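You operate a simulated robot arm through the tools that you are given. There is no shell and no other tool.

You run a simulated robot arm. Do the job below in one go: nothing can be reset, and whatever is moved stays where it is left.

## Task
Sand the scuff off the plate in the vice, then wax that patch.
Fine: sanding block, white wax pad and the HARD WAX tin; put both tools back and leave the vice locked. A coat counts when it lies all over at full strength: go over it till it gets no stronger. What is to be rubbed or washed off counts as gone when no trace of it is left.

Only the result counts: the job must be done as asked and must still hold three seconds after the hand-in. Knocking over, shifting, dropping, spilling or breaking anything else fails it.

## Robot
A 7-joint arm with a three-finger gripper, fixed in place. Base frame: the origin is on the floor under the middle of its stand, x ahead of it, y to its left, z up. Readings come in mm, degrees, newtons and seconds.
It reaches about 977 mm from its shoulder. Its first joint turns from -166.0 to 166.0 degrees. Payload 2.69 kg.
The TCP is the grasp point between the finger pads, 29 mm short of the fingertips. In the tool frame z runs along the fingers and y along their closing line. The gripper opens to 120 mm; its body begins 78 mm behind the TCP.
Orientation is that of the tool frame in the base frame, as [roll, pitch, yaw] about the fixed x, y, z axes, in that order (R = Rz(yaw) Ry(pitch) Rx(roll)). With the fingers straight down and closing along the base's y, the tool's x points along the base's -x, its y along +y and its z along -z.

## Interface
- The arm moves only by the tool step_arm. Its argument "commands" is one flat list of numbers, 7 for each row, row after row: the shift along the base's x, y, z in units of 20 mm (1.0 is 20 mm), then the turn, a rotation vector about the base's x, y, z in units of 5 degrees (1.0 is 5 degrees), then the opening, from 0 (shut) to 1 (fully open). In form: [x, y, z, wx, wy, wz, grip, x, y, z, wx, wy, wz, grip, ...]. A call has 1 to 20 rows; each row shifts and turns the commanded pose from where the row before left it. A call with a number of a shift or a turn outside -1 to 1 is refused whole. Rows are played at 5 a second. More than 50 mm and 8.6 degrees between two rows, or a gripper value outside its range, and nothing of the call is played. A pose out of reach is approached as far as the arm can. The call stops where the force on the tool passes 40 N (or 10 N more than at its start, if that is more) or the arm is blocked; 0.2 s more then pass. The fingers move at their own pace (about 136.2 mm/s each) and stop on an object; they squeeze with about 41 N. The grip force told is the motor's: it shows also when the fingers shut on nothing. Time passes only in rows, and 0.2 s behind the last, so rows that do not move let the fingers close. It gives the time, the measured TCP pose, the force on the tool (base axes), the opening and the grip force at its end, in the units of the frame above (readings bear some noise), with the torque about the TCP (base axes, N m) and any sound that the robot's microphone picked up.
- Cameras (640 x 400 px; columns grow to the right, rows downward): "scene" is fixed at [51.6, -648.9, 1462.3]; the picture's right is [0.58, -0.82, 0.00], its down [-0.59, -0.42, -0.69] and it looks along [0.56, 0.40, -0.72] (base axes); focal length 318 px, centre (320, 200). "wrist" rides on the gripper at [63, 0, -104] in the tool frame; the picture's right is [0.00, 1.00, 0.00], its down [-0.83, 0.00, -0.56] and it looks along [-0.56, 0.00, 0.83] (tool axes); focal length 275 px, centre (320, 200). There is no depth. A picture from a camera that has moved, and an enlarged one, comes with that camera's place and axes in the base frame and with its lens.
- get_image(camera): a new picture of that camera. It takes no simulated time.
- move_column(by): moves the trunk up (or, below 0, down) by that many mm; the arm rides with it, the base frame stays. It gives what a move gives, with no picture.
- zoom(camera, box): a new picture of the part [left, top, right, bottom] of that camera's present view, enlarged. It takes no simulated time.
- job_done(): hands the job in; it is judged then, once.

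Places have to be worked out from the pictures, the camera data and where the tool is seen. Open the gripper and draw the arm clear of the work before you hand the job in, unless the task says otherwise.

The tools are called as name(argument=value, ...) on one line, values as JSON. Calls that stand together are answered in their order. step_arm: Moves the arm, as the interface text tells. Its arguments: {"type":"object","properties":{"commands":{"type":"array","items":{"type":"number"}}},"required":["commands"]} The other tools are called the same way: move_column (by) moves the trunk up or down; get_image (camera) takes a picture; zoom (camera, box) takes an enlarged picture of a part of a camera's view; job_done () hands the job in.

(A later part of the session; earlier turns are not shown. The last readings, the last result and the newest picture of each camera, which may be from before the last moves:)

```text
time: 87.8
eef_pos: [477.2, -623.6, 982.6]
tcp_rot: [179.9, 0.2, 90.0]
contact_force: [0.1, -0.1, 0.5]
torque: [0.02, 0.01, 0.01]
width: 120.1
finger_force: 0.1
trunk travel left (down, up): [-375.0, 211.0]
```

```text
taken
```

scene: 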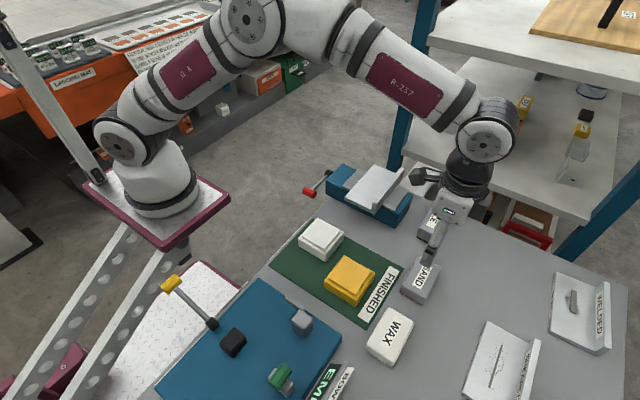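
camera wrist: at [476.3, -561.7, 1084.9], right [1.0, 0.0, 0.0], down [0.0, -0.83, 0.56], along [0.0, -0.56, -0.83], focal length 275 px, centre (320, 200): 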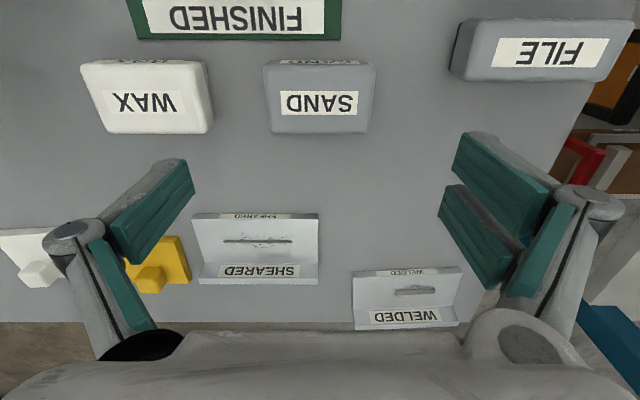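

SAND is back in place. I move over to above the WAX pad to locate it precisely.

step_arm(commands=[-0.95, 0, 0.11, 0, 0, 0, 1, -0.95, 0, 0.11, 0, 0, 0, 1, -0.95, 0, 0.11, 0, 0, 0, 1, -0.95, 0, 0.11, 0, 0, 0, 1, -0.95, 0, 0.11, 0, 0, 0, 1, -0.95, 0, 0.11, 0, 0, 0, 1, -0.95, 0, 0.11, 0, 0, 0, 1, -0.95, 0, 0.11, 0, 0, 0, 1])

get_image(camera="wrist")

zoom(camera="scene", box=[350, 290, 446, 370])

```text
time: 89.6
eef_pos: [325.3, -623.2, 999.3]
tcp_rot: [179.9, 0.1, 90.1]
contact_force: [1.9, -0.8, 0.2]
torque: [0.0, 0.02, 0.01]
width: 119.9
finger_force: 0.1
trunk travel left (down, up): [-375.0, 211.0]
```

```text
taken
camera wrist: at [323.8, -560.7, 1102.4], right [1.0, 0.0, 0.0], down [0.0, -0.83, 0.56], along [0.0, -0.56, -0.83], focal length 275 px, centre (320, 200)
```

wrist: 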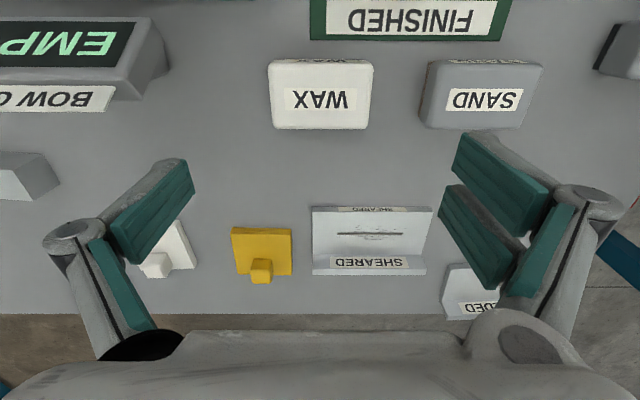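

```text
5.00 times, centred on (398, 330) of scene
camera zoom: at [51.6, -648.9, 1462.3], right [0.58, -0.82, 0.0], down [-0.59, -0.42, -0.69], along [0.56, 0.4, -0.72], focal length 1592 px, centre (-70, -450)
```

zoom: 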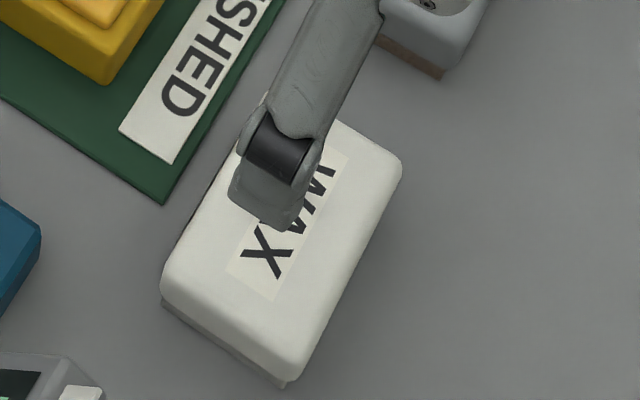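

The WAX pad is centred right under the hand at about (323.5, -624), roughly 91–94 mm long. I lower to z ≈ 860 and check.

step_arm(commands=[0, 0, -1, 0, 0, 0, 1, 0, 0, -1, 0, 0, 0, 1, 0, 0, -1, 0, 0, 0, 1, 0, 0, -1, 0, 0, 0, 1, 0, 0, -1, 0, 0, 0, 1, 0, 0, -1, 0, 0, 0, 1, 0, 0, -0.95, 0, 0, 0, 1])

get_image(camera="wrist")

zoom(camera="scene", box=[350, 290, 446, 370])

```text
time: 91.2
eef_pos: [324.3, -623.9, 860.0]
tcp_rot: [179.9, 0.0, 90.0]
contact_force: [-0.1, -0.1, 0.1]
torque: [-0.01, 0.01, -0.01]
width: 119.9
finger_force: 0.0
trunk travel left (down, up): [-375.0, 211.0]
```

```text
taken
camera wrist: at [324.5, -560.9, 963.4], right [1.0, 0.0, 0.0], down [0.0, -0.83, 0.56], along [0.0, -0.56, -0.83], focal length 275 px, centre (320, 200)
```

wrist: 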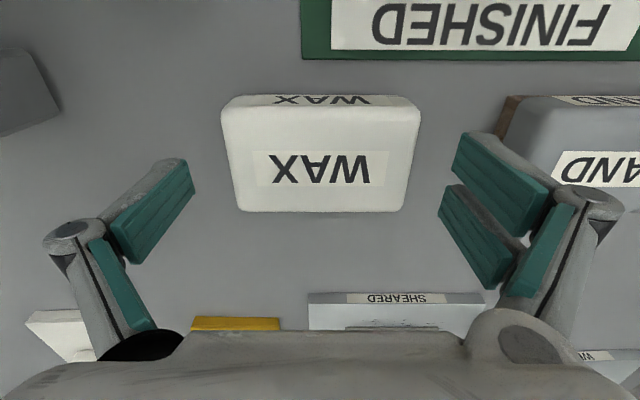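

```text
5.00 times, centred on (398, 330) of scene
camera zoom: at [51.6, -648.9, 1462.3], right [0.58, -0.82, 0.0], down [-0.59, -0.42, -0.69], along [0.56, 0.4, -0.72], focal length 1592 px, centre (-70, -450)
```

zoom: 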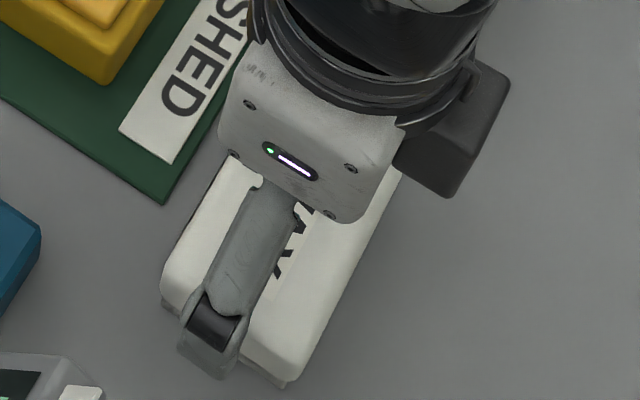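

Same size and height as SAND. I lower to TCP z ≈ 828 so the fingertips stay about 6 mm above the bench, and close.

step_arm(commands=[-0.02, 0, -0.8, 0, 0, 0, 1, 0, 0, -0.6, 0, 0, 0, 1, 0, 0, -0.18, 0, 0, 0, 1, 0, 0, 0, 0, 0, 0, 1])

step_arm(commands=[0, 0, 0, 0, 0, 0, 0.85, 0, 0, 0, 0, 0, 0, 0.7, 0, 0, 0, 0, 0, 0, 0.3, 0, 0, 0, 0, 0, 0, 0, 0, 0, 0, 0, 0, 0, 0])

get_image(camera="wrist")

zoom(camera="scene", box=[350, 290, 446, 370])

```text
time: 92.2
eef_pos: [324.2, -622.9, 828.2]
tcp_rot: [179.8, 0.1, 90.0]
contact_force: [0.1, 0.1, 0.1]
torque: [0.02, -0.04, 0.01]
width: 119.9
finger_force: 0.1
trunk travel left (down, up): [-375.0, 211.0]
```

```text
time: 93.4
eef_pos: [323.9, -624.0, 829.6]
tcp_rot: [-180.0, 0.3, 90.0]
contact_force: [0.1, 0.2, 4.0]
torque: [0.05, 0.08, -0.04]
width: 94.1
finger_force: 40.7
trunk travel left (down, up): [-375.0, 211.0]
```

```text
taken
camera wrist: at [323.7, -560.7, 932.4], right [1.0, 0.0, 0.0], down [0.0, -0.83, 0.56], along [0.0, -0.56, -0.83], focal length 275 px, centre (320, 200)
```

wrist: 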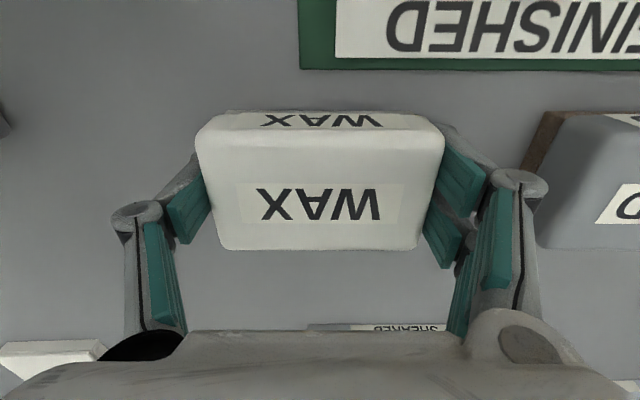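

```text
5.00 times, centred on (398, 330) of scene
camera zoom: at [51.6, -648.9, 1462.3], right [0.58, -0.82, 0.0], down [-0.59, -0.42, -0.69], along [0.56, 0.4, -0.72], focal length 1592 px, centre (-70, -450)
```

zoom: 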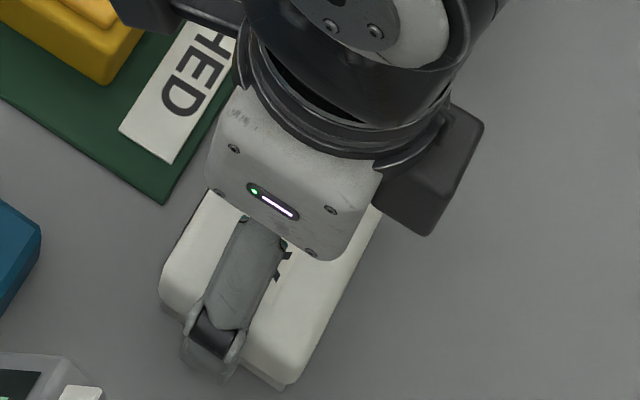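

Gripped at 94.1 mm. I lift gently and check that it stays held.

step_arm(commands=[0, 0, 0.1, 0, 0, 0, 0, 0, 0, 0.15, 0, 0, 0, 0, 0, 0, 0.2, 0, 0, 0, 0, 0, 0, 0.3, 0, 0, 0, 0, 0, 0, 0.4, 0, 0, 0, 0, 0, 0, 0.5, 0, 0, 0, 0])

zoom(camera="scene", box=[350, 280, 446, 360])

get_image(camera="wrist")

```text
time: 94.8
eef_pos: [323.4, -624.4, 863.5]
tcp_rot: [179.9, 0.3, 90.1]
contact_force: [-0.1, -0.2, -0.3]
torque: [-0.03, 0.02, 0.0]
width: 94.1
finger_force: 41.0
trunk travel left (down, up): [-375.0, 211.0]
```

```text
5.00 times, centred on (398, 320) of scene
camera zoom: at [51.6, -648.9, 1462.3], right [0.58, -0.82, 0.0], down [-0.59, -0.42, -0.69], along [0.56, 0.4, -0.72], focal length 1592 px, centre (-70, -400)
```

zoom: 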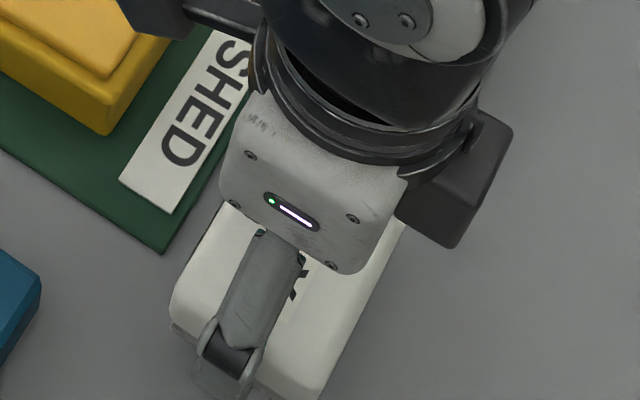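

```text
taken
camera wrist: at [323.4, -561.5, 965.9], right [1.0, 0.0, 0.0], down [0.0, -0.83, 0.56], along [0.0, -0.56, -0.83], focal length 275 px, centre (320, 200)
```

wrist: 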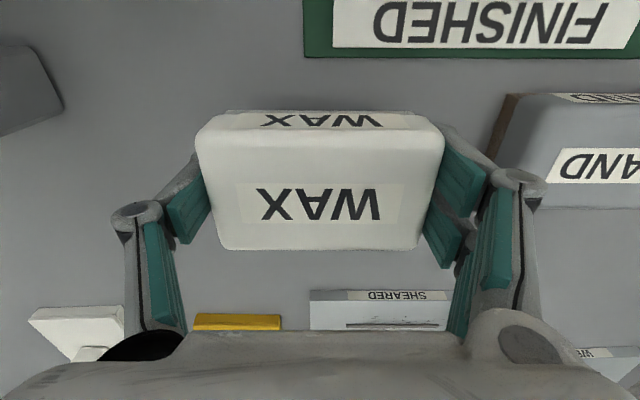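

The pad is held well. I raise it and move toward the yellow tin so I can see the tin just above the held pad in the wrist view.

step_arm(commands=[0, 0, 1, 0, 0, 0, 0, 0, 0, 1, 0, 0, 0, 0, 0, 0, 1, 0, 0, 0, 0, 0.45, 0.75, 1, 0, 0, 0, 0, 0.6, 1, 1, 0, 0, 0, 0, 0.6, 1, 1, 0, 0, 0, 0, 0.6, 1, 0.8, 0, 0, 0, 0, 0.6, 0.95, 0, 0, 0, 0, 0, 0, 0, 0, 0, 0, 0, 0])

get_image(camera="wrist")

zoom(camera="wrist", box=[240, 0, 400, 100])

zoom(camera="scene", box=[286, 200, 414, 320])

```text
time: 96.8
eef_pos: [381.6, -529.3, 997.6]
tcp_rot: [179.9, 0.0, 90.0]
contact_force: [0.6, 0.1, -0.9]
torque: [0.02, 0.01, 0.03]
width: 94.2
finger_force: 40.7
trunk travel left (down, up): [-375.0, 211.0]
```

```text
taken
camera wrist: at [381.1, -466.8, 1101.0], right [1.0, 0.0, 0.0], down [0.0, -0.83, 0.56], along [0.0, -0.56, -0.83], focal length 275 px, centre (320, 200)
```

wrist: 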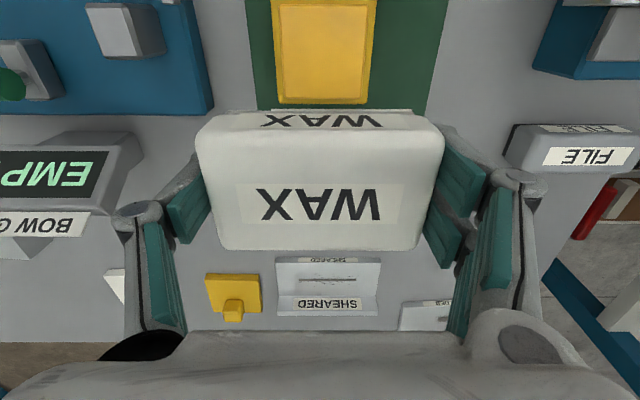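

```text
4.00 times, centred on (320, 50) of wrist
camera zoom: at [381.1, -466.8, 1101.0], right [1.0, 0.0, 0.0], down [0.0, -0.83, 0.56], along [0.0, -0.56, -0.83], focal length 1101 px, centre (320, 800)
```

zoom: 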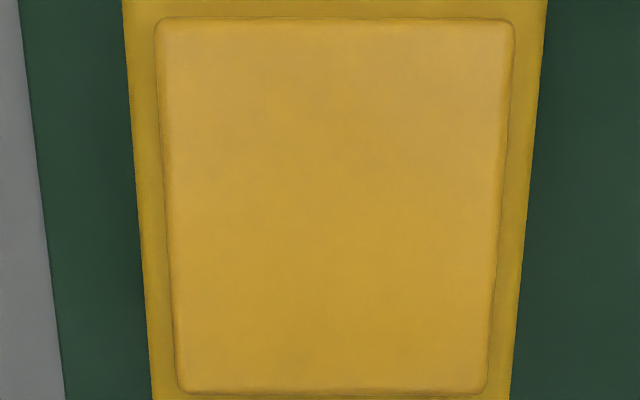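

```text
3.33 times, centred on (350, 260) of scene
camera zoom: at [51.6, -648.9, 1462.3], right [0.58, -0.82, 0.0], down [-0.59, -0.42, -0.69], along [0.56, 0.4, -0.72], focal length 1062 px, centre (220, 0)
```

zoom: 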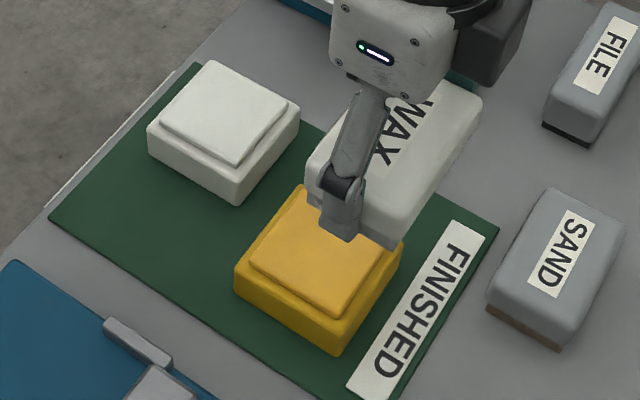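

The wax surface of the yellow tin spans about x 350–418, y -461 to -528, so its centre is near (384, -494) at z ≈ 849. I move over it and lower to z ≈ 895.

step_arm(commands=[0.07, 0.9, 0, 0, 0, 0, 0, 0.06, 0.87, 0, 0, 0, 0, 0, 0, 0, -1, 0, 0, 0, 0, 0, 0, -1, 0, 0, 0, 0, 0, 0, -1, 0, 0, 0, 0, 0, 0, -1, 0, 0, 0, 0, 0, 0, -0.8, 0, 0, 0, 0, 0, 0, -0.35, 0, 0, 0, 0, 0, 0, 0, 0, 0, 0, 0])

zoom(camera="scene", box=[306, 220, 402, 300])

get_image(camera="wrist")

```text
time: 98.8
eef_pos: [384.4, -494.0, 895.6]
tcp_rot: [179.9, 0.0, 90.1]
contact_force: [-0.2, -0.3, -1.1]
torque: [-0.03, -0.03, 0.0]
width: 94.0
finger_force: 40.9
trunk travel left (down, up): [-375.0, 211.0]
```

```text
5.00 times, centred on (354, 260) of scene
camera zoom: at [51.6, -648.9, 1462.3], right [0.58, -0.82, 0.0], down [-0.59, -0.42, -0.69], along [0.56, 0.4, -0.72], focal length 1592 px, centre (150, -100)
```

zoom: 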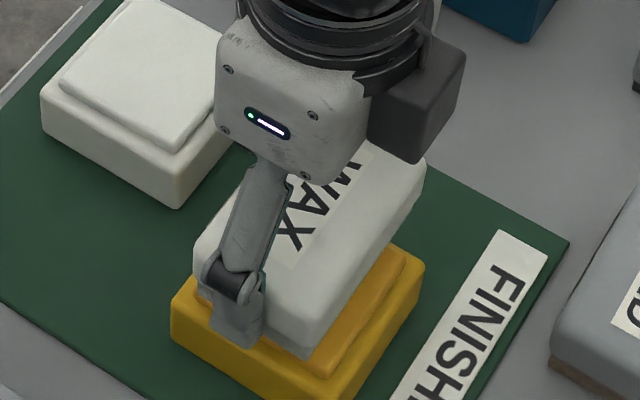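

```text
taken
camera wrist: at [383.4, -431.7, 998.1], right [1.0, 0.0, 0.0], down [0.0, -0.83, 0.56], along [0.0, -0.56, -0.83], focal length 275 px, centre (320, 200)
```

wrist: 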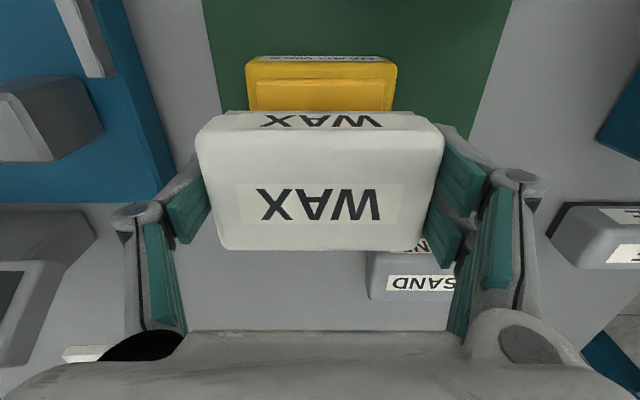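

The pad is centred over the yellow tin. I lower 8 mm, then in small steps until it touches the wax.

step_arm(commands=[0, 0, -0.2, 0, 0, 0, 0, 0, 0, -0.2, 0, 0, 0, 0, 0, 0, 0, 0, 0, 0, 0])

```text
time: 99.6
eef_pos: [382.8, -494.0, 886.4]
tcp_rot: [179.9, 0.1, 89.9]
contact_force: [-0.3, 0.3, -1.2]
torque: [0.0, 0.0, -0.01]
width: 94.0
finger_force: 41.5
trunk travel left (down, up): [-375.0, 211.0]
```

No contact at 886. I step down in 2 mm rows with a pause.

step_arm(commands=[0, 0, -0.1, 0, 0, 0, 0, 0, 0, -0.1, 0, 0, 0, 0, 0, 0, 0, 0, 0, 0, 0])

```text
time: 100.4
eef_pos: [383.8, -493.9, 882.3]
tcp_rot: [179.9, 0.1, 90.0]
contact_force: [0.0, -1.0, -0.7]
torque: [0.0, 0.0, 0.01]
width: 94.0
finger_force: 41.0
trunk travel left (down, up): [-375.0, 211.0]
```

Still free; I go on.

step_arm(commands=[0, 0, -0.1, 0, 0, 0, 0, 0, 0, -0.05, 0, 0, 0, 0, 0, 0, 0, 0, 0, 0, 0])

zoom(camera="scene", box=[322, 240, 386, 290])

```text
time: 101.2
eef_pos: [384.9, -494.9, 881.0]
tcp_rot: [179.9, 0.1, 90.0]
contact_force: [-0.2, -0.5, -1.1]
torque: [0.02, 0.0, 0.0]
width: 94.2
finger_force: 40.6
trunk travel left (down, up): [-375.0, 211.0]
```

```text
8.00 times, centred on (354, 265) of scene
camera zoom: at [51.6, -648.9, 1462.3], right [0.58, -0.82, 0.0], down [-0.59, -0.42, -0.69], along [0.56, 0.4, -0.72], focal length 2548 px, centre (48, -320)
```

zoom: 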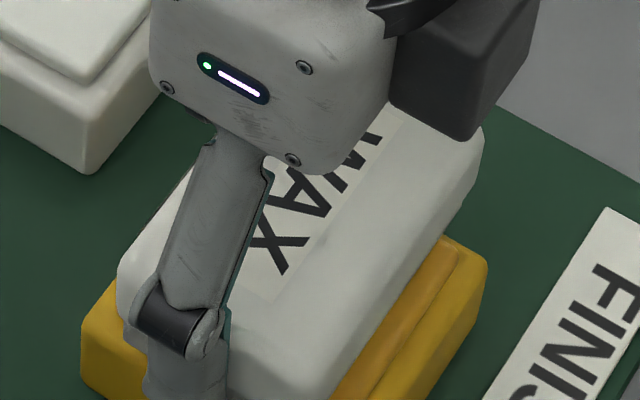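

The gap is small now. I continue with 1.5 mm steps.

step_arm(commands=[0, 0, -0.08, 0, 0, 0, 0, 0, 0, 0, 0, 0, 0, 0])

```text
time: 101.8
eef_pos: [383.6, -495.3, 878.8]
tcp_rot: [179.9, 0.2, 90.0]
contact_force: [0.2, -0.1, -1.1]
torque: [0.02, 0.0, 0.01]
width: 93.8
finger_force: 40.9
trunk travel left (down, up): [-375.0, 211.0]
```

Another small step down.

step_arm(commands=[0, 0, -0.08, 0, 0, 0, 0, 0, 0, 0, 0, 0, 0, 0])

```text
time: 102.4
eef_pos: [382.8, -494.5, 876.3]
tcp_rot: [179.9, 0.2, 90.1]
contact_force: [0.0, 0.7, -2.1]
torque: [-0.02, -0.01, -0.02]
width: 94.1
finger_force: 40.6
trunk travel left (down, up): [-375.0, 211.0]
```

Not touching yet; another step.

step_arm(commands=[0, 0, -0.08, 0, 0, 0, 0, 0, 0, 0, 0, 0, 0, 0])

```text
time: 103.0
eef_pos: [383.6, -494.4, 875.7]
tcp_rot: [179.8, 0.2, 90.0]
contact_force: [0.3, 0.2, 4.6]
torque: [0.08, 0.09, -0.03]
width: 93.9
finger_force: 41.3
trunk travel left (down, up): [-375.0, 211.0]
```

The pad touches the wax at TCP z ≈ 875.5 (4.6 N). I press slightly more and hold.

step_arm(commands=[0, 0, -0.03, 0, 0, 0, 0, 0, 0, 0, 0, 0, 0, 0, 0, 0, 0, 0, 0, 0, 0, 0, 0, 0, 0, 0, 0, 0, 0, 0, 0, 0, 0, 0, 0])

zoom(camera="scene", box=[306, 220, 402, 300])

```text
time: 104.2
eef_pos: [383.6, -494.8, 874.6]
tcp_rot: [179.9, 0.3, 89.9]
contact_force: [0.6, 0.7, 15.7]
torque: [0.11, -0.04, 0.02]
width: 94.3
finger_force: 40.7
trunk travel left (down, up): [-375.0, 211.0]
```

```text
5.00 times, centred on (354, 260) of scene
camera zoom: at [51.6, -648.9, 1462.3], right [0.58, -0.82, 0.0], down [-0.59, -0.42, -0.69], along [0.56, 0.4, -0.72], focal length 1592 px, centre (150, -100)
```

zoom: 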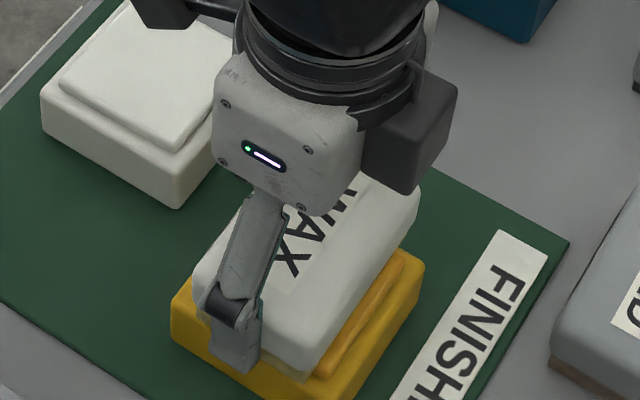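

Pressed at about 16 N without the tin moving. I lift, shift 12 mm each way along x and press again so the pad's ends also pick up wax.

step_arm(commands=[0, 0, 0.2, 0, 0, 0, 0, 0, 0, 0.2, 0, 0, 0, 0, 0.6, 0, 0, 0, 0, 0, 0, 0, 0, -0.2, 0, 0, 0, 0, 0, 0, -0.1, 0, 0, 0, 0, 0, 0, -0.08, 0, 0, 0, 0, 0, 0, 0, 0, 0, 0, 0, 0, 0, 0, 0, 0, 0, 0])

step_arm(commands=[0, 0, 0.2, 0, 0, 0, 0, 0, 0, 0.2, 0, 0, 0, 0, -0.6, 0, 0, 0, 0, 0, 0, -0.6, 0, 0, 0, 0, 0, 0, 0, 0, -0.2, 0, 0, 0, 0, 0, 0, -0.1, 0, 0, 0, 0, 0, 0, -0.1, 0, 0, 0, 0, 0, 0, 0, 0, 0, 0, 0, 0, 0, 0, 0, 0, 0, 0])

```text
time: 106.0
eef_pos: [396.3, -494.8, 874.4]
tcp_rot: [179.8, 0.2, 90.0]
contact_force: [-0.5, 1.3, 5.0]
torque: [0.05, 0.07, -0.04]
width: 94.3
finger_force: 40.8
trunk travel left (down, up): [-375.0, 211.0]
```

```text
time: 108.0
eef_pos: [371.8, -495.1, 875.9]
tcp_rot: [179.8, 0.2, 89.9]
contact_force: [-0.8, 0.2, 3.7]
torque: [0.04, -0.07, 0.03]
width: 94.1
finger_force: 41.3
trunk travel left (down, up): [-375.0, 211.0]
```

Both ends touched the wax with 4–5 N. I lift away, check the tin hasn't shifted, and carry the pad over the plate.

step_arm(commands=[0, 0, 0.2, 0, 0, 0, 0, 0, 0, 0.5, 0, 0, 0, 0, 0, 0, 1, 0, 0, 0, 0, 0, 0, 1, 0, 0, 0, 0, 0, 0, 1, 0, 0, 0, 0, 0, 0, 1, 0, 0, 0, 0, 0, 0, 1, 0, 0, 0, 0, 0.96, 0.34, 0.5, 0, 0, 0, 0, 0.96, 0.34, 0, 0, 0, 0, 0, 0.96, 0.34, 0, 0, 0, 0, 0, 0.96, 0.34, 0, 0, 0, 0, 0, 0.96, 0.34, 0, 0, 0, 0, 0, 0.96, 0.34, 0, 0, 0, 0, 0, 0.96, 0.34, 0, 0, 0, 0, 0, 0.96, 0.34, 0, 0, 0, 0, 0, 0.96, 0.34, 0, 0, 0, 0, 0, 0.96, 0.34, 0, 0, 0, 0, 0, 0.96, 0.34, 0, 0, 0, 0, 0, 0.96, 0.34, 0, 0, 0, 0, 0, 0.96, 0.34, 0, 0, 0, 0, 0])

get_image(camera="wrist")

zoom(camera="scene", box=[290, 120, 450, 320])

```text
time: 112.2
eef_pos: [620.5, -406.1, 1000.0]
tcp_rot: [179.9, 0.2, 89.9]
contact_force: [0.0, -0.7, -0.7]
torque: [0.03, -0.04, 0.02]
width: 94.2
finger_force: 40.7
trunk travel left (down, up): [-375.0, 211.0]
```

```text
taken
camera wrist: at [620.8, -343.8, 1102.7], right [1.0, 0.0, 0.0], down [0.0, -0.83, 0.56], along [0.0, -0.56, -0.83], focal length 275 px, centre (320, 200)
```

wrist: 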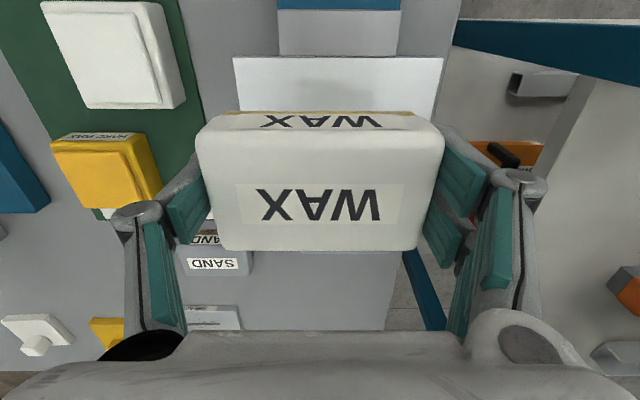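

```text
2.00 times, centred on (370, 220) of scene
camera zoom: at [51.6, -648.9, 1462.3], right [0.58, -0.82, 0.0], down [-0.59, -0.42, -0.69], along [0.56, 0.4, -0.72], focal length 637 px, centre (220, 160)
```

zoom: 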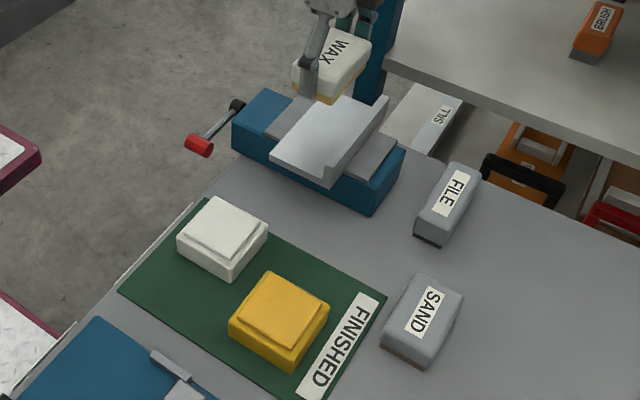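

The pad's underside now shows yellow wax, and the tin is where it was. I lower the pad to just above the plate.

step_arm(commands=[0.02, 0, -1, 0, 0, 0, 0, 0, 0, -1, 0, 0, 0, 0, 0, 0, -1, 0, 0, 0, 0, 0, 0, -1, 0, 0, 0, 0, 0, 0, -0.5, 0, 0, 0, 0, 0, 0, -0.15, 0, 0, 0, 0, 0, 0, 0, 0, 0, 0, 0])

zoom(camera="scene", box=[340, 155, 420, 215])

```text
time: 113.8
eef_pos: [619.9, -405.3, 906.2]
tcp_rot: [179.9, 0.0, 90.0]
contact_force: [0.4, 0.0, -0.3]
torque: [0.01, -0.01, -0.02]
width: 94.1
finger_force: 41.8
trunk travel left (down, up): [-375.0, 211.0]
```

```text
6.67 times, centred on (380, 185) of scene
camera zoom: at [51.6, -648.9, 1462.3], right [0.58, -0.82, 0.0], down [-0.59, -0.42, -0.69], along [0.56, 0.4, -0.72], focal length 2123 px, centre (-80, 300)
```

zoom: 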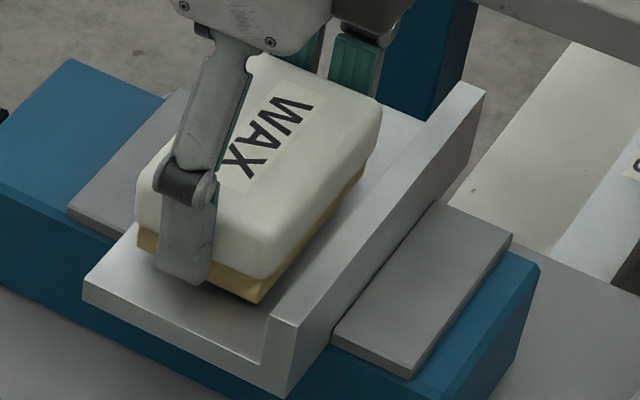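

Just above the plate with a clearly yellow underside. I step down 2 mm at a time.

step_arm(commands=[0, 0, -0.1, 0, 0, 0, 0, 0, 0, -0.1, 0, 0, 0, 0, 0, 0, 0, 0, 0, 0, 0])

```text
time: 114.6
eef_pos: [621.2, -405.6, 901.6]
tcp_rot: [180.0, 0.1, 90.0]
contact_force: [0.1, 0.8, -0.4]
torque: [-0.01, 0.04, 0.0]
width: 94.1
finger_force: 41.3
trunk travel left (down, up): [-375.0, 211.0]
```

Free at 902; I go 1.6 mm further.

step_arm(commands=[0, 0, -0.08, 0, 0, 0, 0, 0, 0, 0, 0, 0, 0, 0])

```text
time: 115.2
eef_pos: [622.0, -405.9, 900.5]
tcp_rot: [179.8, 0.3, 90.0]
contact_force: [0.3, 1.4, 7.5]
torque: [0.09, 0.27, -0.02]
width: 94.0
finger_force: 41.3
trunk travel left (down, up): [-375.0, 211.0]
```

7.5 N contact. I press a touch more and rub along x over the patch.

step_arm(commands=[0.4, 0.05, -0.02, 0, 0, 0, 0, 0.5, 0.1, 0, 0, 0, 0, 0, -0.45, 0, 0, 0, 0, 0, 0, -0.45, 0, 0, 0, 0, 0, 0, -0.45, 0, 0, 0, 0, 0, 0, -0.45, 0, 0, 0, 0, 0, 0, 0.45, -0.1, 0, 0, 0, 0, 0, 0.45, -0.1, 0, 0, 0, 0, 0, 0.45, -0.1, 0, 0, 0, 0, 0, 0.45, -0.1, 0, 0, 0, 0, 0, -0.45, 0, 0, 0, 0, 0, 0, -0.45, 0, 0, 0, 0, 0, 0, -0.45, 0, 0, 0, 0, 0, 0, -0.45, 0, 0, 0, 0, 0, 0, 0.45, 0.05, 0, 0, 0, 0, 0, 0.45, 0.05, 0, 0, 0, 0, 0, 0.45, 0.05, 0, 0, 0, 0, 0, 0.45, 0.05, 0, 0, 0, 0, 0, -0.45, 0.05, 0, 0, 0, 0, 0, -0.45, 0, 0, 0, 0, 0, 0])

zoom(camera="scene", box=[340, 155, 420, 215])

```text
time: 119.4
eef_pos: [621.0, -404.9, 899.2]
tcp_rot: [179.9, 0.1, 90.1]
contact_force: [2.0, 0.0, 4.4]
torque: [0.03, -0.28, 0.01]
width: 93.9
finger_force: 40.3
trunk travel left (down, up): [-375.0, 211.0]
```

```text
6.67 times, centred on (380, 185) of scene
camera zoom: at [51.6, -648.9, 1462.3], right [0.58, -0.82, 0.0], down [-0.59, -0.42, -0.69], along [0.56, 0.4, -0.72], focal length 2123 px, centre (-80, 300)
```

zoom: 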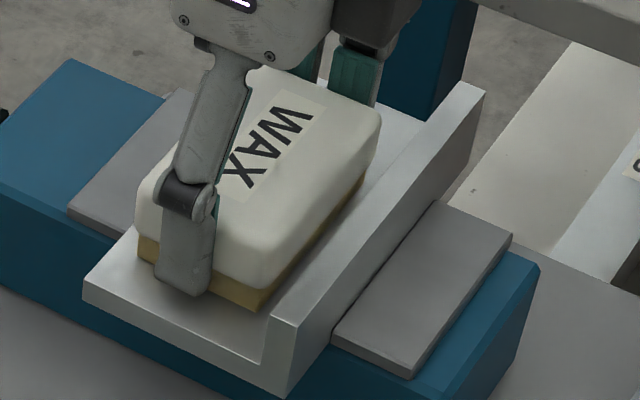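

One round is done. I lift and swing aside to see how the coat looks.

step_arm(commands=[0, 0, 0.1, 0, 0, 0, 0, 0, 0, 0.2, 0, 0, 0, 0, 0, 0, 0.5, 0, 0, 0, 0, 0, 0, 0.8, 0, 0, 0, 0, 0, 0, 1, 0, 0, 0, 0, -1, 0, 1, 0, 0, 0, 0, -1, 0.5, 0.5, 0, 0, 0, 0, -1, 1, 0, 0, 0, 0, 0, -1, 1, 0, 0, 0, 0, 0, -1, 1, 0, 0, 0, 0, 0])

zoom(camera="scene", box=[340, 155, 420, 215])

zoom(camera="scene", box=[354, 168, 402, 208])

```text
time: 121.6
eef_pos: [520.0, -336.8, 982.7]
tcp_rot: [179.8, 0.1, 90.0]
contact_force: [-0.3, -0.2, -1.1]
torque: [0.04, 0.02, 0.01]
width: 94.0
finger_force: 41.4
trunk travel left (down, up): [-375.0, 211.0]
```

```text
6.67 times, centred on (380, 185) of scene
camera zoom: at [51.6, -648.9, 1462.3], right [0.58, -0.82, 0.0], down [-0.59, -0.42, -0.69], along [0.56, 0.4, -0.72], focal length 2123 px, centre (-80, 300)
```

zoom: 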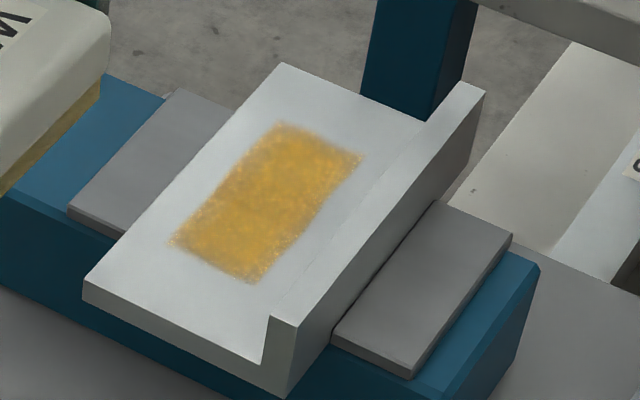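

```text
10.00 times, centred on (378, 188) of scene
camera zoom: at [51.6, -648.9, 1462.3], right [0.58, -0.82, 0.0], down [-0.59, -0.42, -0.69], along [0.56, 0.4, -0.72], focal length 3185 px, centre (-260, 320)
```

zoom: 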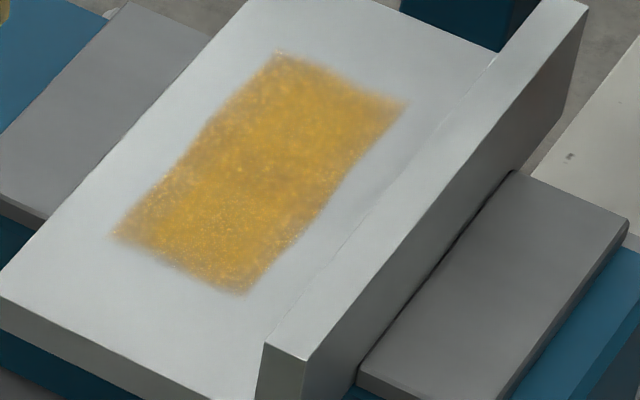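

A yellow coat lies over the patch, roughly x 590–681 and y -425 to -385, still a bit speckled. I go back for another round, centred at x ≈ 632 so the far end gets full cover.

step_arm(commands=[0.92, -0.57, 0, 0, 0, 0, 0, 0.92, -0.57, 0, 0, 0, 0, 0, 0.92, -0.57, 0, 0, 0, 0, 0, 0.92, -0.57, 0, 0, 0, 0, 0, 0.92, -0.57, 0, 0, 0, 0, 0, 0.92, -0.57, 0, 0, 0, 0, 0, 0, 0, -1, 0, 0, 0, 0, 0, 0, -1, 0, 0, 0, 0, 0, 0, -1, 0, 0, 0, 0, 0, 0, -0.7, 0, 0, 0, 0, 0, 0, -0.25, 0, 0, 0, 0, 0, 0, 0, 0, 0, 0, 0])

```text
time: 124.2
eef_pos: [630.6, -405.2, 903.1]
tcp_rot: [179.9, 0.1, 90.0]
contact_force: [0.2, -0.3, -1.1]
torque: [0.01, -0.01, 0.0]
width: 93.9
finger_force: 40.8
trunk travel left (down, up): [-375.0, 211.0]
```

Above the plate at 903; I lower toward contact.

step_arm(commands=[0, 0, -0.1, 0, 0, 0, 0, 0, 0, -0.08, 0, 0, 0, 0, 0, 0, 0, 0, 0, 0, 0])

```text
time: 125.0
eef_pos: [631.6, -403.8, 899.2]
tcp_rot: [179.8, 0.2, 89.9]
contact_force: [-0.3, 1.7, 7.8]
torque: [0.18, -0.03, -0.03]
width: 93.8
finger_force: 41.1
trunk travel left (down, up): [-375.0, 211.0]
```

7.8 N contact. I run a longer round of x strokes with y offsets.

step_arm(commands=[0.6, 0.05, -0.03, 0, 0, 0, 0, 0.6, 0.1, 0, 0, 0, 0, 0, -0.6, 0, 0, 0, 0, 0, 0, -0.6, 0, 0, 0, 0, 0, 0, -0.6, 0, 0, 0, 0, 0, 0, -0.6, 0, 0, 0, 0, 0, 0, 0.6, -0.1, 0, 0, 0, 0, 0, 0.6, -0.1, 0, 0, 0, 0, 0, 0.6, -0.1, 0, 0, 0, 0, 0, 0.6, -0.1, 0, 0, 0, 0, 0, -0.6, 0, 0, 0, 0, 0, 0, -0.6, 0, 0, 0, 0, 0, 0, -0.6, 0, 0, 0, 0, 0, 0, -0.6, 0, 0, 0, 0, 0, 0, 0.6, 0.05, -0.02, 0, 0, 0, 0, 0.6, 0.05, 0, 0, 0, 0, 0, 0.6, 0.05, 0, 0, 0, 0, 0, 0.6, 0.05, 0, 0, 0, 0, 0, -0.6, 0.05, 0, 0, 0, 0, 0, -0.6, 0, 0, 0, 0, 0, 0])

```text
time: 129.2
eef_pos: [631.5, -405.2, 899.4]
tcp_rot: [179.8, 0.3, 90.0]
contact_force: [4.2, 0.8, 13.7]
torque: [0.11, -0.41, -0.08]
width: 93.8
finger_force: 41.4
trunk travel left (down, up): [-375.0, 211.0]
```

Pressure is 13.7 N. I repeat the strokes with some cross rubbing in y.

step_arm(commands=[0.6, 0, 0, 0, 0, 0, 0, 0.6, 0, 0, 0, 0, 0, 0, 0, 0.3, 0, 0, 0, 0, 0, 0, -0.3, 0, 0, 0, 0, 0, 0, -0.3, 0, 0, 0, 0, 0, 0, 0.3, 0, 0, 0, 0, 0, -0.6, 0, 0, 0, 0, 0, 0, -0.6, 0, 0, 0, 0, 0, 0, 0, 0.3, 0, 0, 0, 0, 0, 0, -0.3, 0, 0, 0, 0, 0, 0, -0.3, 0, 0, 0, 0, 0, 0, 0.3, 0, 0, 0, 0, 0, -0.6, 0, 0, 0, 0, 0, 0, -0.6, 0, 0, 0, 0, 0, 0, 0, 0.3, 0, 0, 0, 0, 0, 0, -0.3, 0, 0, 0, 0, 0, 0, -0.3, 0, 0, 0, 0, 0, 0, 0.3, 0, 0, 0, 0, 0, 0.6, 0, 0, 0, 0, 0, 0, 0.6, 0, 0, 0, 0, 0, 0])

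step_arm(commands=[0, 0, 0.1, 0, 0, 0, 0, 0, 0, 0.2, 0, 0, 0, 0, 0, 0, 0.5, 0, 0, 0, 0, 0, 0, 0.8, 0, 0, 0, 0, 0, 0, 1, 0, 0, 0, 0, -1, 0, 1, 0, 0, 0, 0, -1, 0.5, 0.5, 0, 0, 0, 0, -1, 1, 0, 0, 0, 0, 0, -1, 1, 0, 0, 0, 0, 0, -1, 1, 0, 0, 0, 0, 0])

zoom(camera="scene", box=[340, 155, 420, 215])

zoom(camera="scene", box=[354, 168, 402, 208])

```text
time: 133.4
eef_pos: [631.0, -405.5, 898.1]
tcp_rot: [179.8, 0.1, 90.0]
contact_force: [-1.3, 0.7, -1.7]
torque: [0.01, -0.03, 0.02]
width: 93.7
finger_force: 41.1
trunk travel left (down, up): [-375.0, 211.0]
```

```text
time: 135.6
eef_pos: [531.2, -335.5, 980.6]
tcp_rot: [179.9, 0.0, 89.9]
contact_force: [0.9, -0.2, -1.1]
torque: [0.05, 0.0, -0.01]
width: 93.9
finger_force: 40.9
trunk travel left (down, up): [-375.0, 211.0]
```

```text
6.67 times, centred on (380, 185) of scene
camera zoom: at [51.6, -648.9, 1462.3], right [0.58, -0.82, 0.0], down [-0.59, -0.42, -0.69], along [0.56, 0.4, -0.72], focal length 2123 px, centre (-80, 300)
```

zoom: 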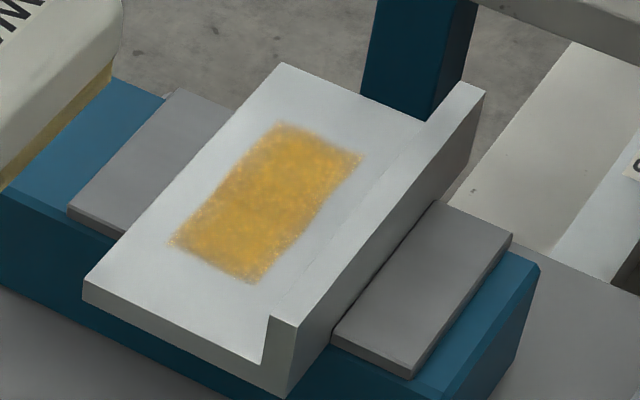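

```text
10.00 times, centred on (378, 188) of scene
camera zoom: at [51.6, -648.9, 1462.3], right [0.58, -0.82, 0.0], down [-0.59, -0.42, -0.69], along [0.56, 0.4, -0.72], focal length 3185 px, centre (-260, 320)
```

zoom: 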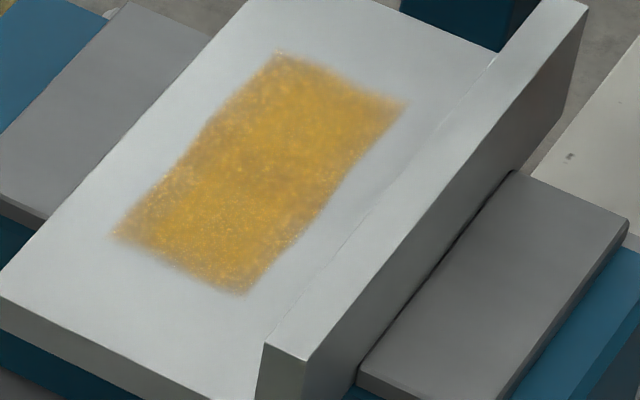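

The coat's outline is unchanged, so the pad covers the whole patch; its strength looks similar. To be sure of full strength I recharge the pad at the HARD WAX tin and go over it again.

step_arm(commands=[-0.92, -0.99, 0, 0, 0, 0, 0, -0.92, -0.99, 0, 0, 0, 0, 0, -0.92, -0.99, 0, 0, 0, 0, 0, -0.92, -0.99, 0, 0, 0, 0, 0, -0.92, -0.99, 0, 0, 0, 0, 0, -0.92, -0.99, 0, 0, 0, 0, 0, -0.92, -0.99, 0, 0, 0, 0, 0, -0.92, -0.99, 0, 0, 0, 0, 0, 0, 0, -1, 0, 0, 0, 0, 0, 0, -1, 0, 0, 0, 0, 0, 0, -1, 0, 0, 0, 0, 0, 0, -1, 0, 0, 0, 0, 0, 0, -0.8, 0, 0, 0, 0, 0, 0, -0.1, 0, 0, 0, 0, 0, 0, 0, 0, 0, 0, 0])

get_image(camera="wrist")

zoom(camera="scene", box=[306, 220, 402, 300])

```text
time: 138.8
eef_pos: [384.7, -492.4, 882.2]
tcp_rot: [179.9, 0.0, 89.9]
contact_force: [-0.4, 0.3, -0.8]
torque: [0.02, 0.0, -0.05]
width: 93.6
finger_force: 41.2
trunk travel left (down, up): [-375.0, 211.0]
```

```text
taken
camera wrist: at [384.5, -429.9, 984.9], right [1.0, 0.0, 0.0], down [0.0, -0.83, 0.56], along [0.0, -0.56, -0.83], focal length 275 px, centre (320, 200)
```

wrist: 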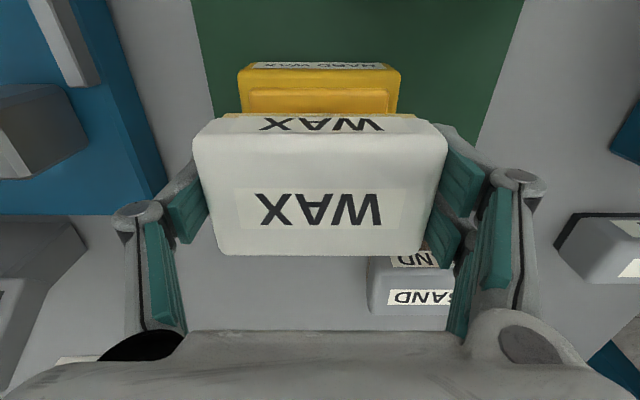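

```text
5.00 times, centred on (354, 260) of scene
camera zoom: at [51.6, -648.9, 1462.3], right [0.58, -0.82, 0.0], down [-0.59, -0.42, -0.69], along [0.56, 0.4, -0.72], focal length 1592 px, centre (150, -100)
```

zoom: 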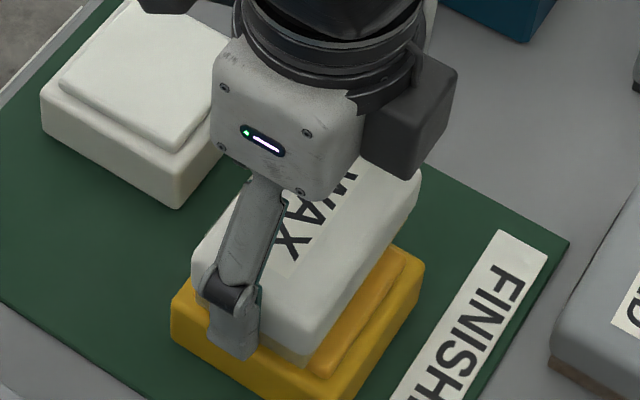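

The pad is centred over the tin again. I lower step by step to contact.

step_arm(commands=[0, 0, -0.1, 0, 0, 0, 0, 0, 0, -0.1, 0, 0, 0, 0, 0, 0, -0.05, 0, 0, 0, 0, 0, 0, 0, 0, 0, 0, 0])

```text
time: 139.8
eef_pos: [385.2, -491.6, 877.0]
tcp_rot: [179.9, 0.2, 89.9]
contact_force: [-0.5, -0.2, -1.0]
torque: [0.0, 0.0, 0.01]
width: 93.5
finger_force: 41.2
trunk travel left (down, up): [-375.0, 211.0]
```

Another 1.6 mm down.

step_arm(commands=[0, 0, -0.08, 0, 0, 0, 0, 0, 0, 0, 0, 0, 0, 0])

```text
time: 140.4
eef_pos: [385.2, -492.7, 876.0]
tcp_rot: [179.9, 0.1, 90.0]
contact_force: [0.0, 0.1, -0.5]
torque: [0.0, 0.0, 0.0]
width: 93.9
finger_force: 40.8
trunk travel left (down, up): [-375.0, 211.0]
```

Still free; another step.

step_arm(commands=[0, 0, -0.08, 0, 0, 0, 0, 0, 0, 0, 0, 0, 0, 0])

```text
time: 141.0
eef_pos: [384.2, -492.6, 873.6]
tcp_rot: [179.9, 0.1, 89.9]
contact_force: [-0.2, -0.6, -0.7]
torque: [-0.01, 0.02, 0.01]
width: 93.8
finger_force: 40.7
trunk travel left (down, up): [-375.0, 211.0]
```

Another step.

step_arm(commands=[0, 0, -0.06, 0, 0, 0, 0, 0, 0, 0, 0, 0, 0, 0])

```text
time: 141.6
eef_pos: [384.3, -492.4, 872.9]
tcp_rot: [179.9, 0.1, 90.0]
contact_force: [0.4, -0.6, -1.2]
torque: [0.01, 0.01, -0.05]
width: 93.9
finger_force: 40.9
trunk travel left (down, up): [-375.0, 211.0]
```

Another step.

step_arm(commands=[0, 0, -0.06, 0, 0, 0, 0, 0, 0, 0, 0, 0, 0, 0])

```text
time: 142.2
eef_pos: [386.3, -492.2, 872.5]
tcp_rot: [179.8, 0.2, 90.0]
contact_force: [0.8, 0.4, 8.8]
torque: [0.18, 0.12, -0.01]
width: 93.9
finger_force: 41.1
trunk travel left (down, up): [-375.0, 211.0]
```

8.8 N on the wax. I hold, then press again 12 mm to either side.

step_arm(commands=[0, 0, 0, 0, 0, 0, 0, 0, 0, 0, 0, 0, 0, 0, 0, 0, 0.2, 0, 0, 0, 0, 0, 0, 0.1, 0, 0, 0, 0, 0.6, 0, 0, 0, 0, 0, 0, 0, 0, -0.2, 0, 0, 0, 0, 0, 0, -0.1, 0, 0, 0, 0, 0, 0, 0, 0, 0, 0, 0, 0, 0, 0, 0, 0, 0, 0])

step_arm(commands=[0, 0, 0.2, 0, 0, 0, 0, 0, 0, 0.1, 0, 0, 0, 0, -0.6, 0, 0, 0, 0, 0, 0, -0.6, 0, 0, 0, 0, 0, 0, 0, 0, -0.2, 0, 0, 0, 0, 0, 0, -0.1, 0, 0, 0, 0, 0, 0, 0, 0, 0, 0, 0, 0, 0, 0, 0, 0, 0, 0])

```text
time: 144.2
eef_pos: [396.4, -493.8, 872.0]
tcp_rot: [179.8, 0.2, 90.1]
contact_force: [0.0, 1.0, 7.7]
torque: [0.13, 0.13, 0.01]
width: 93.9
finger_force: 40.8
trunk travel left (down, up): [-375.0, 211.0]
```

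```text
time: 146.0
eef_pos: [372.3, -494.3, 872.0]
tcp_rot: [179.9, 0.2, 90.0]
contact_force: [-0.4, 0.7, 3.8]
torque: [0.06, -0.09, -0.03]
width: 93.8
finger_force: 41.4
trunk travel left (down, up): [-375.0, 211.0]
```

Recharged. I lift and carry the pad back over the plate, centred at (631, -405).

step_arm(commands=[0, 0, 0.2, 0, 0, 0, 0, 0, 0, 0.5, 0, 0, 0, 0, 0, 0, 1, 0, 0, 0, 0, 0, 0, 1, 0, 0, 0, 0, 0, 0, 1, 0, 0, 0, 0, 0, 0, 1, 0, 0, 0, 0, 0.995, 0.34, 0.7, 0, 0, 0, 0, 0.995, 0.34, 0, 0, 0, 0, 0, 0.995, 0.34, 0, 0, 0, 0, 0, 0.995, 0.34, 0, 0, 0, 0, 0, 0.995, 0.34, 0, 0, 0, 0, 0, 0.995, 0.34, 0, 0, 0, 0, 0, 0.995, 0.34, 0, 0, 0, 0, 0, 0.995, 0.34, 0, 0, 0, 0, 0, 0.995, 0.34, 0, 0, 0, 0, 0, 0.995, 0.34, 0, 0, 0, 0, 0, 0.995, 0.34, 0, 0, 0, 0, 0, 0.995, 0.34, 0, 0, 0, 0, 0, 0.995, 0.34, 0, 0, 0, 0, 0])

step_arm(commands=[0, 0, -1, 0, 0, 0, 0, 0, 0, -1, 0, 0, 0, 0, 0, 0, -1, 0, 0, 0, 0, 0, 0, -0.7, 0, 0, 0, 0, 0, 0, -0.15, 0, 0, 0, 0, 0, 0, 0, 0, 0, 0, 0])

```text
time: 150.0
eef_pos: [632.0, -405.1, 980.0]
tcp_rot: [179.9, 0.1, 90.0]
contact_force: [-0.7, -0.6, -0.4]
torque: [-0.01, -0.02, -0.01]
width: 93.4
finger_force: 41.0
trunk travel left (down, up): [-375.0, 211.0]
```

```text
time: 151.4
eef_pos: [630.4, -403.9, 901.8]
tcp_rot: [179.8, 0.2, 90.0]
contact_force: [-0.1, -0.1, -0.9]
torque: [0.03, -0.03, 0.02]
width: 94.0
finger_force: 41.0
trunk travel left (down, up): [-375.0, 211.0]
```

Just above the plate (contact expected near 897.5). I lower to contact.

step_arm(commands=[0, 0, -0.1, 0, 0, 0, 0, 0, 0, -0.08, 0, 0, 0, 0, 0, 0, 0, 0, 0, 0, 0])

```text
time: 152.2
eef_pos: [630.9, -404.2, 899.7]
tcp_rot: [179.9, 0.1, 90.0]
contact_force: [0.0, 0.4, -1.4]
torque: [0.01, 0.03, 0.02]
width: 93.6
finger_force: 41.6
trunk travel left (down, up): [-375.0, 211.0]
```

One more small step.

step_arm(commands=[0, 0, -0.08, 0, 0, 0, 0, 0, 0, 0, 0, 0, 0, 0])

```text
time: 152.8
eef_pos: [632.0, -405.7, 898.0]
tcp_rot: [179.8, 0.1, 89.9]
contact_force: [-0.7, 1.4, 13.6]
torque: [0.15, 0.37, -0.01]
width: 93.4
finger_force: 41.2
trunk travel left (down, up): [-375.0, 211.0]
```

13.6 N contact. I rub again with x strokes at several y offsets, adding slight pressure along the way to offset the creep.

step_arm(commands=[0.6, 0.05, 0, 0, 0, 0, 0, 0.6, 0.1, 0, 0, 0, 0, 0, -0.6, 0, -0.01, 0, 0, 0, 0, -0.6, 0, 0, 0, 0, 0, 0, -0.6, 0, 0, 0, 0, 0, 0, -0.6, 0, 0, 0, 0, 0, 0, 0.6, -0.1, -0.01, 0, 0, 0, 0, 0.6, -0.1, 0, 0, 0, 0, 0, 0.6, -0.1, 0, 0, 0, 0, 0, 0.6, -0.1, 0, 0, 0, 0, 0, -0.6, 0, -0.01, 0, 0, 0, 0, -0.6, 0, 0, 0, 0, 0, 0, -0.6, 0, 0, 0, 0, 0, 0, -0.6, 0, 0, 0, 0, 0, 0, 0.6, 0.05, -0.01, 0, 0, 0, 0, 0.6, 0.05, 0, 0, 0, 0, 0, 0.6, 0.05, 0, 0, 0, 0, 0, 0.6, 0.05, 0, 0, 0, 0, 0, -0.6, 0.05, -0.01, 0, 0, 0, 0, -0.6, 0, 0, 0, 0, 0, 0])

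```text
time: 157.0
eef_pos: [631.7, -404.1, 895.8]
tcp_rot: [179.6, 0.2, 90.0]
contact_force: [5.5, 0.3, 16.0]
torque: [0.06, -0.35, -0.09]
width: 93.8
finger_force: 41.0
trunk travel left (down, up): [-375.0, 211.0]
```

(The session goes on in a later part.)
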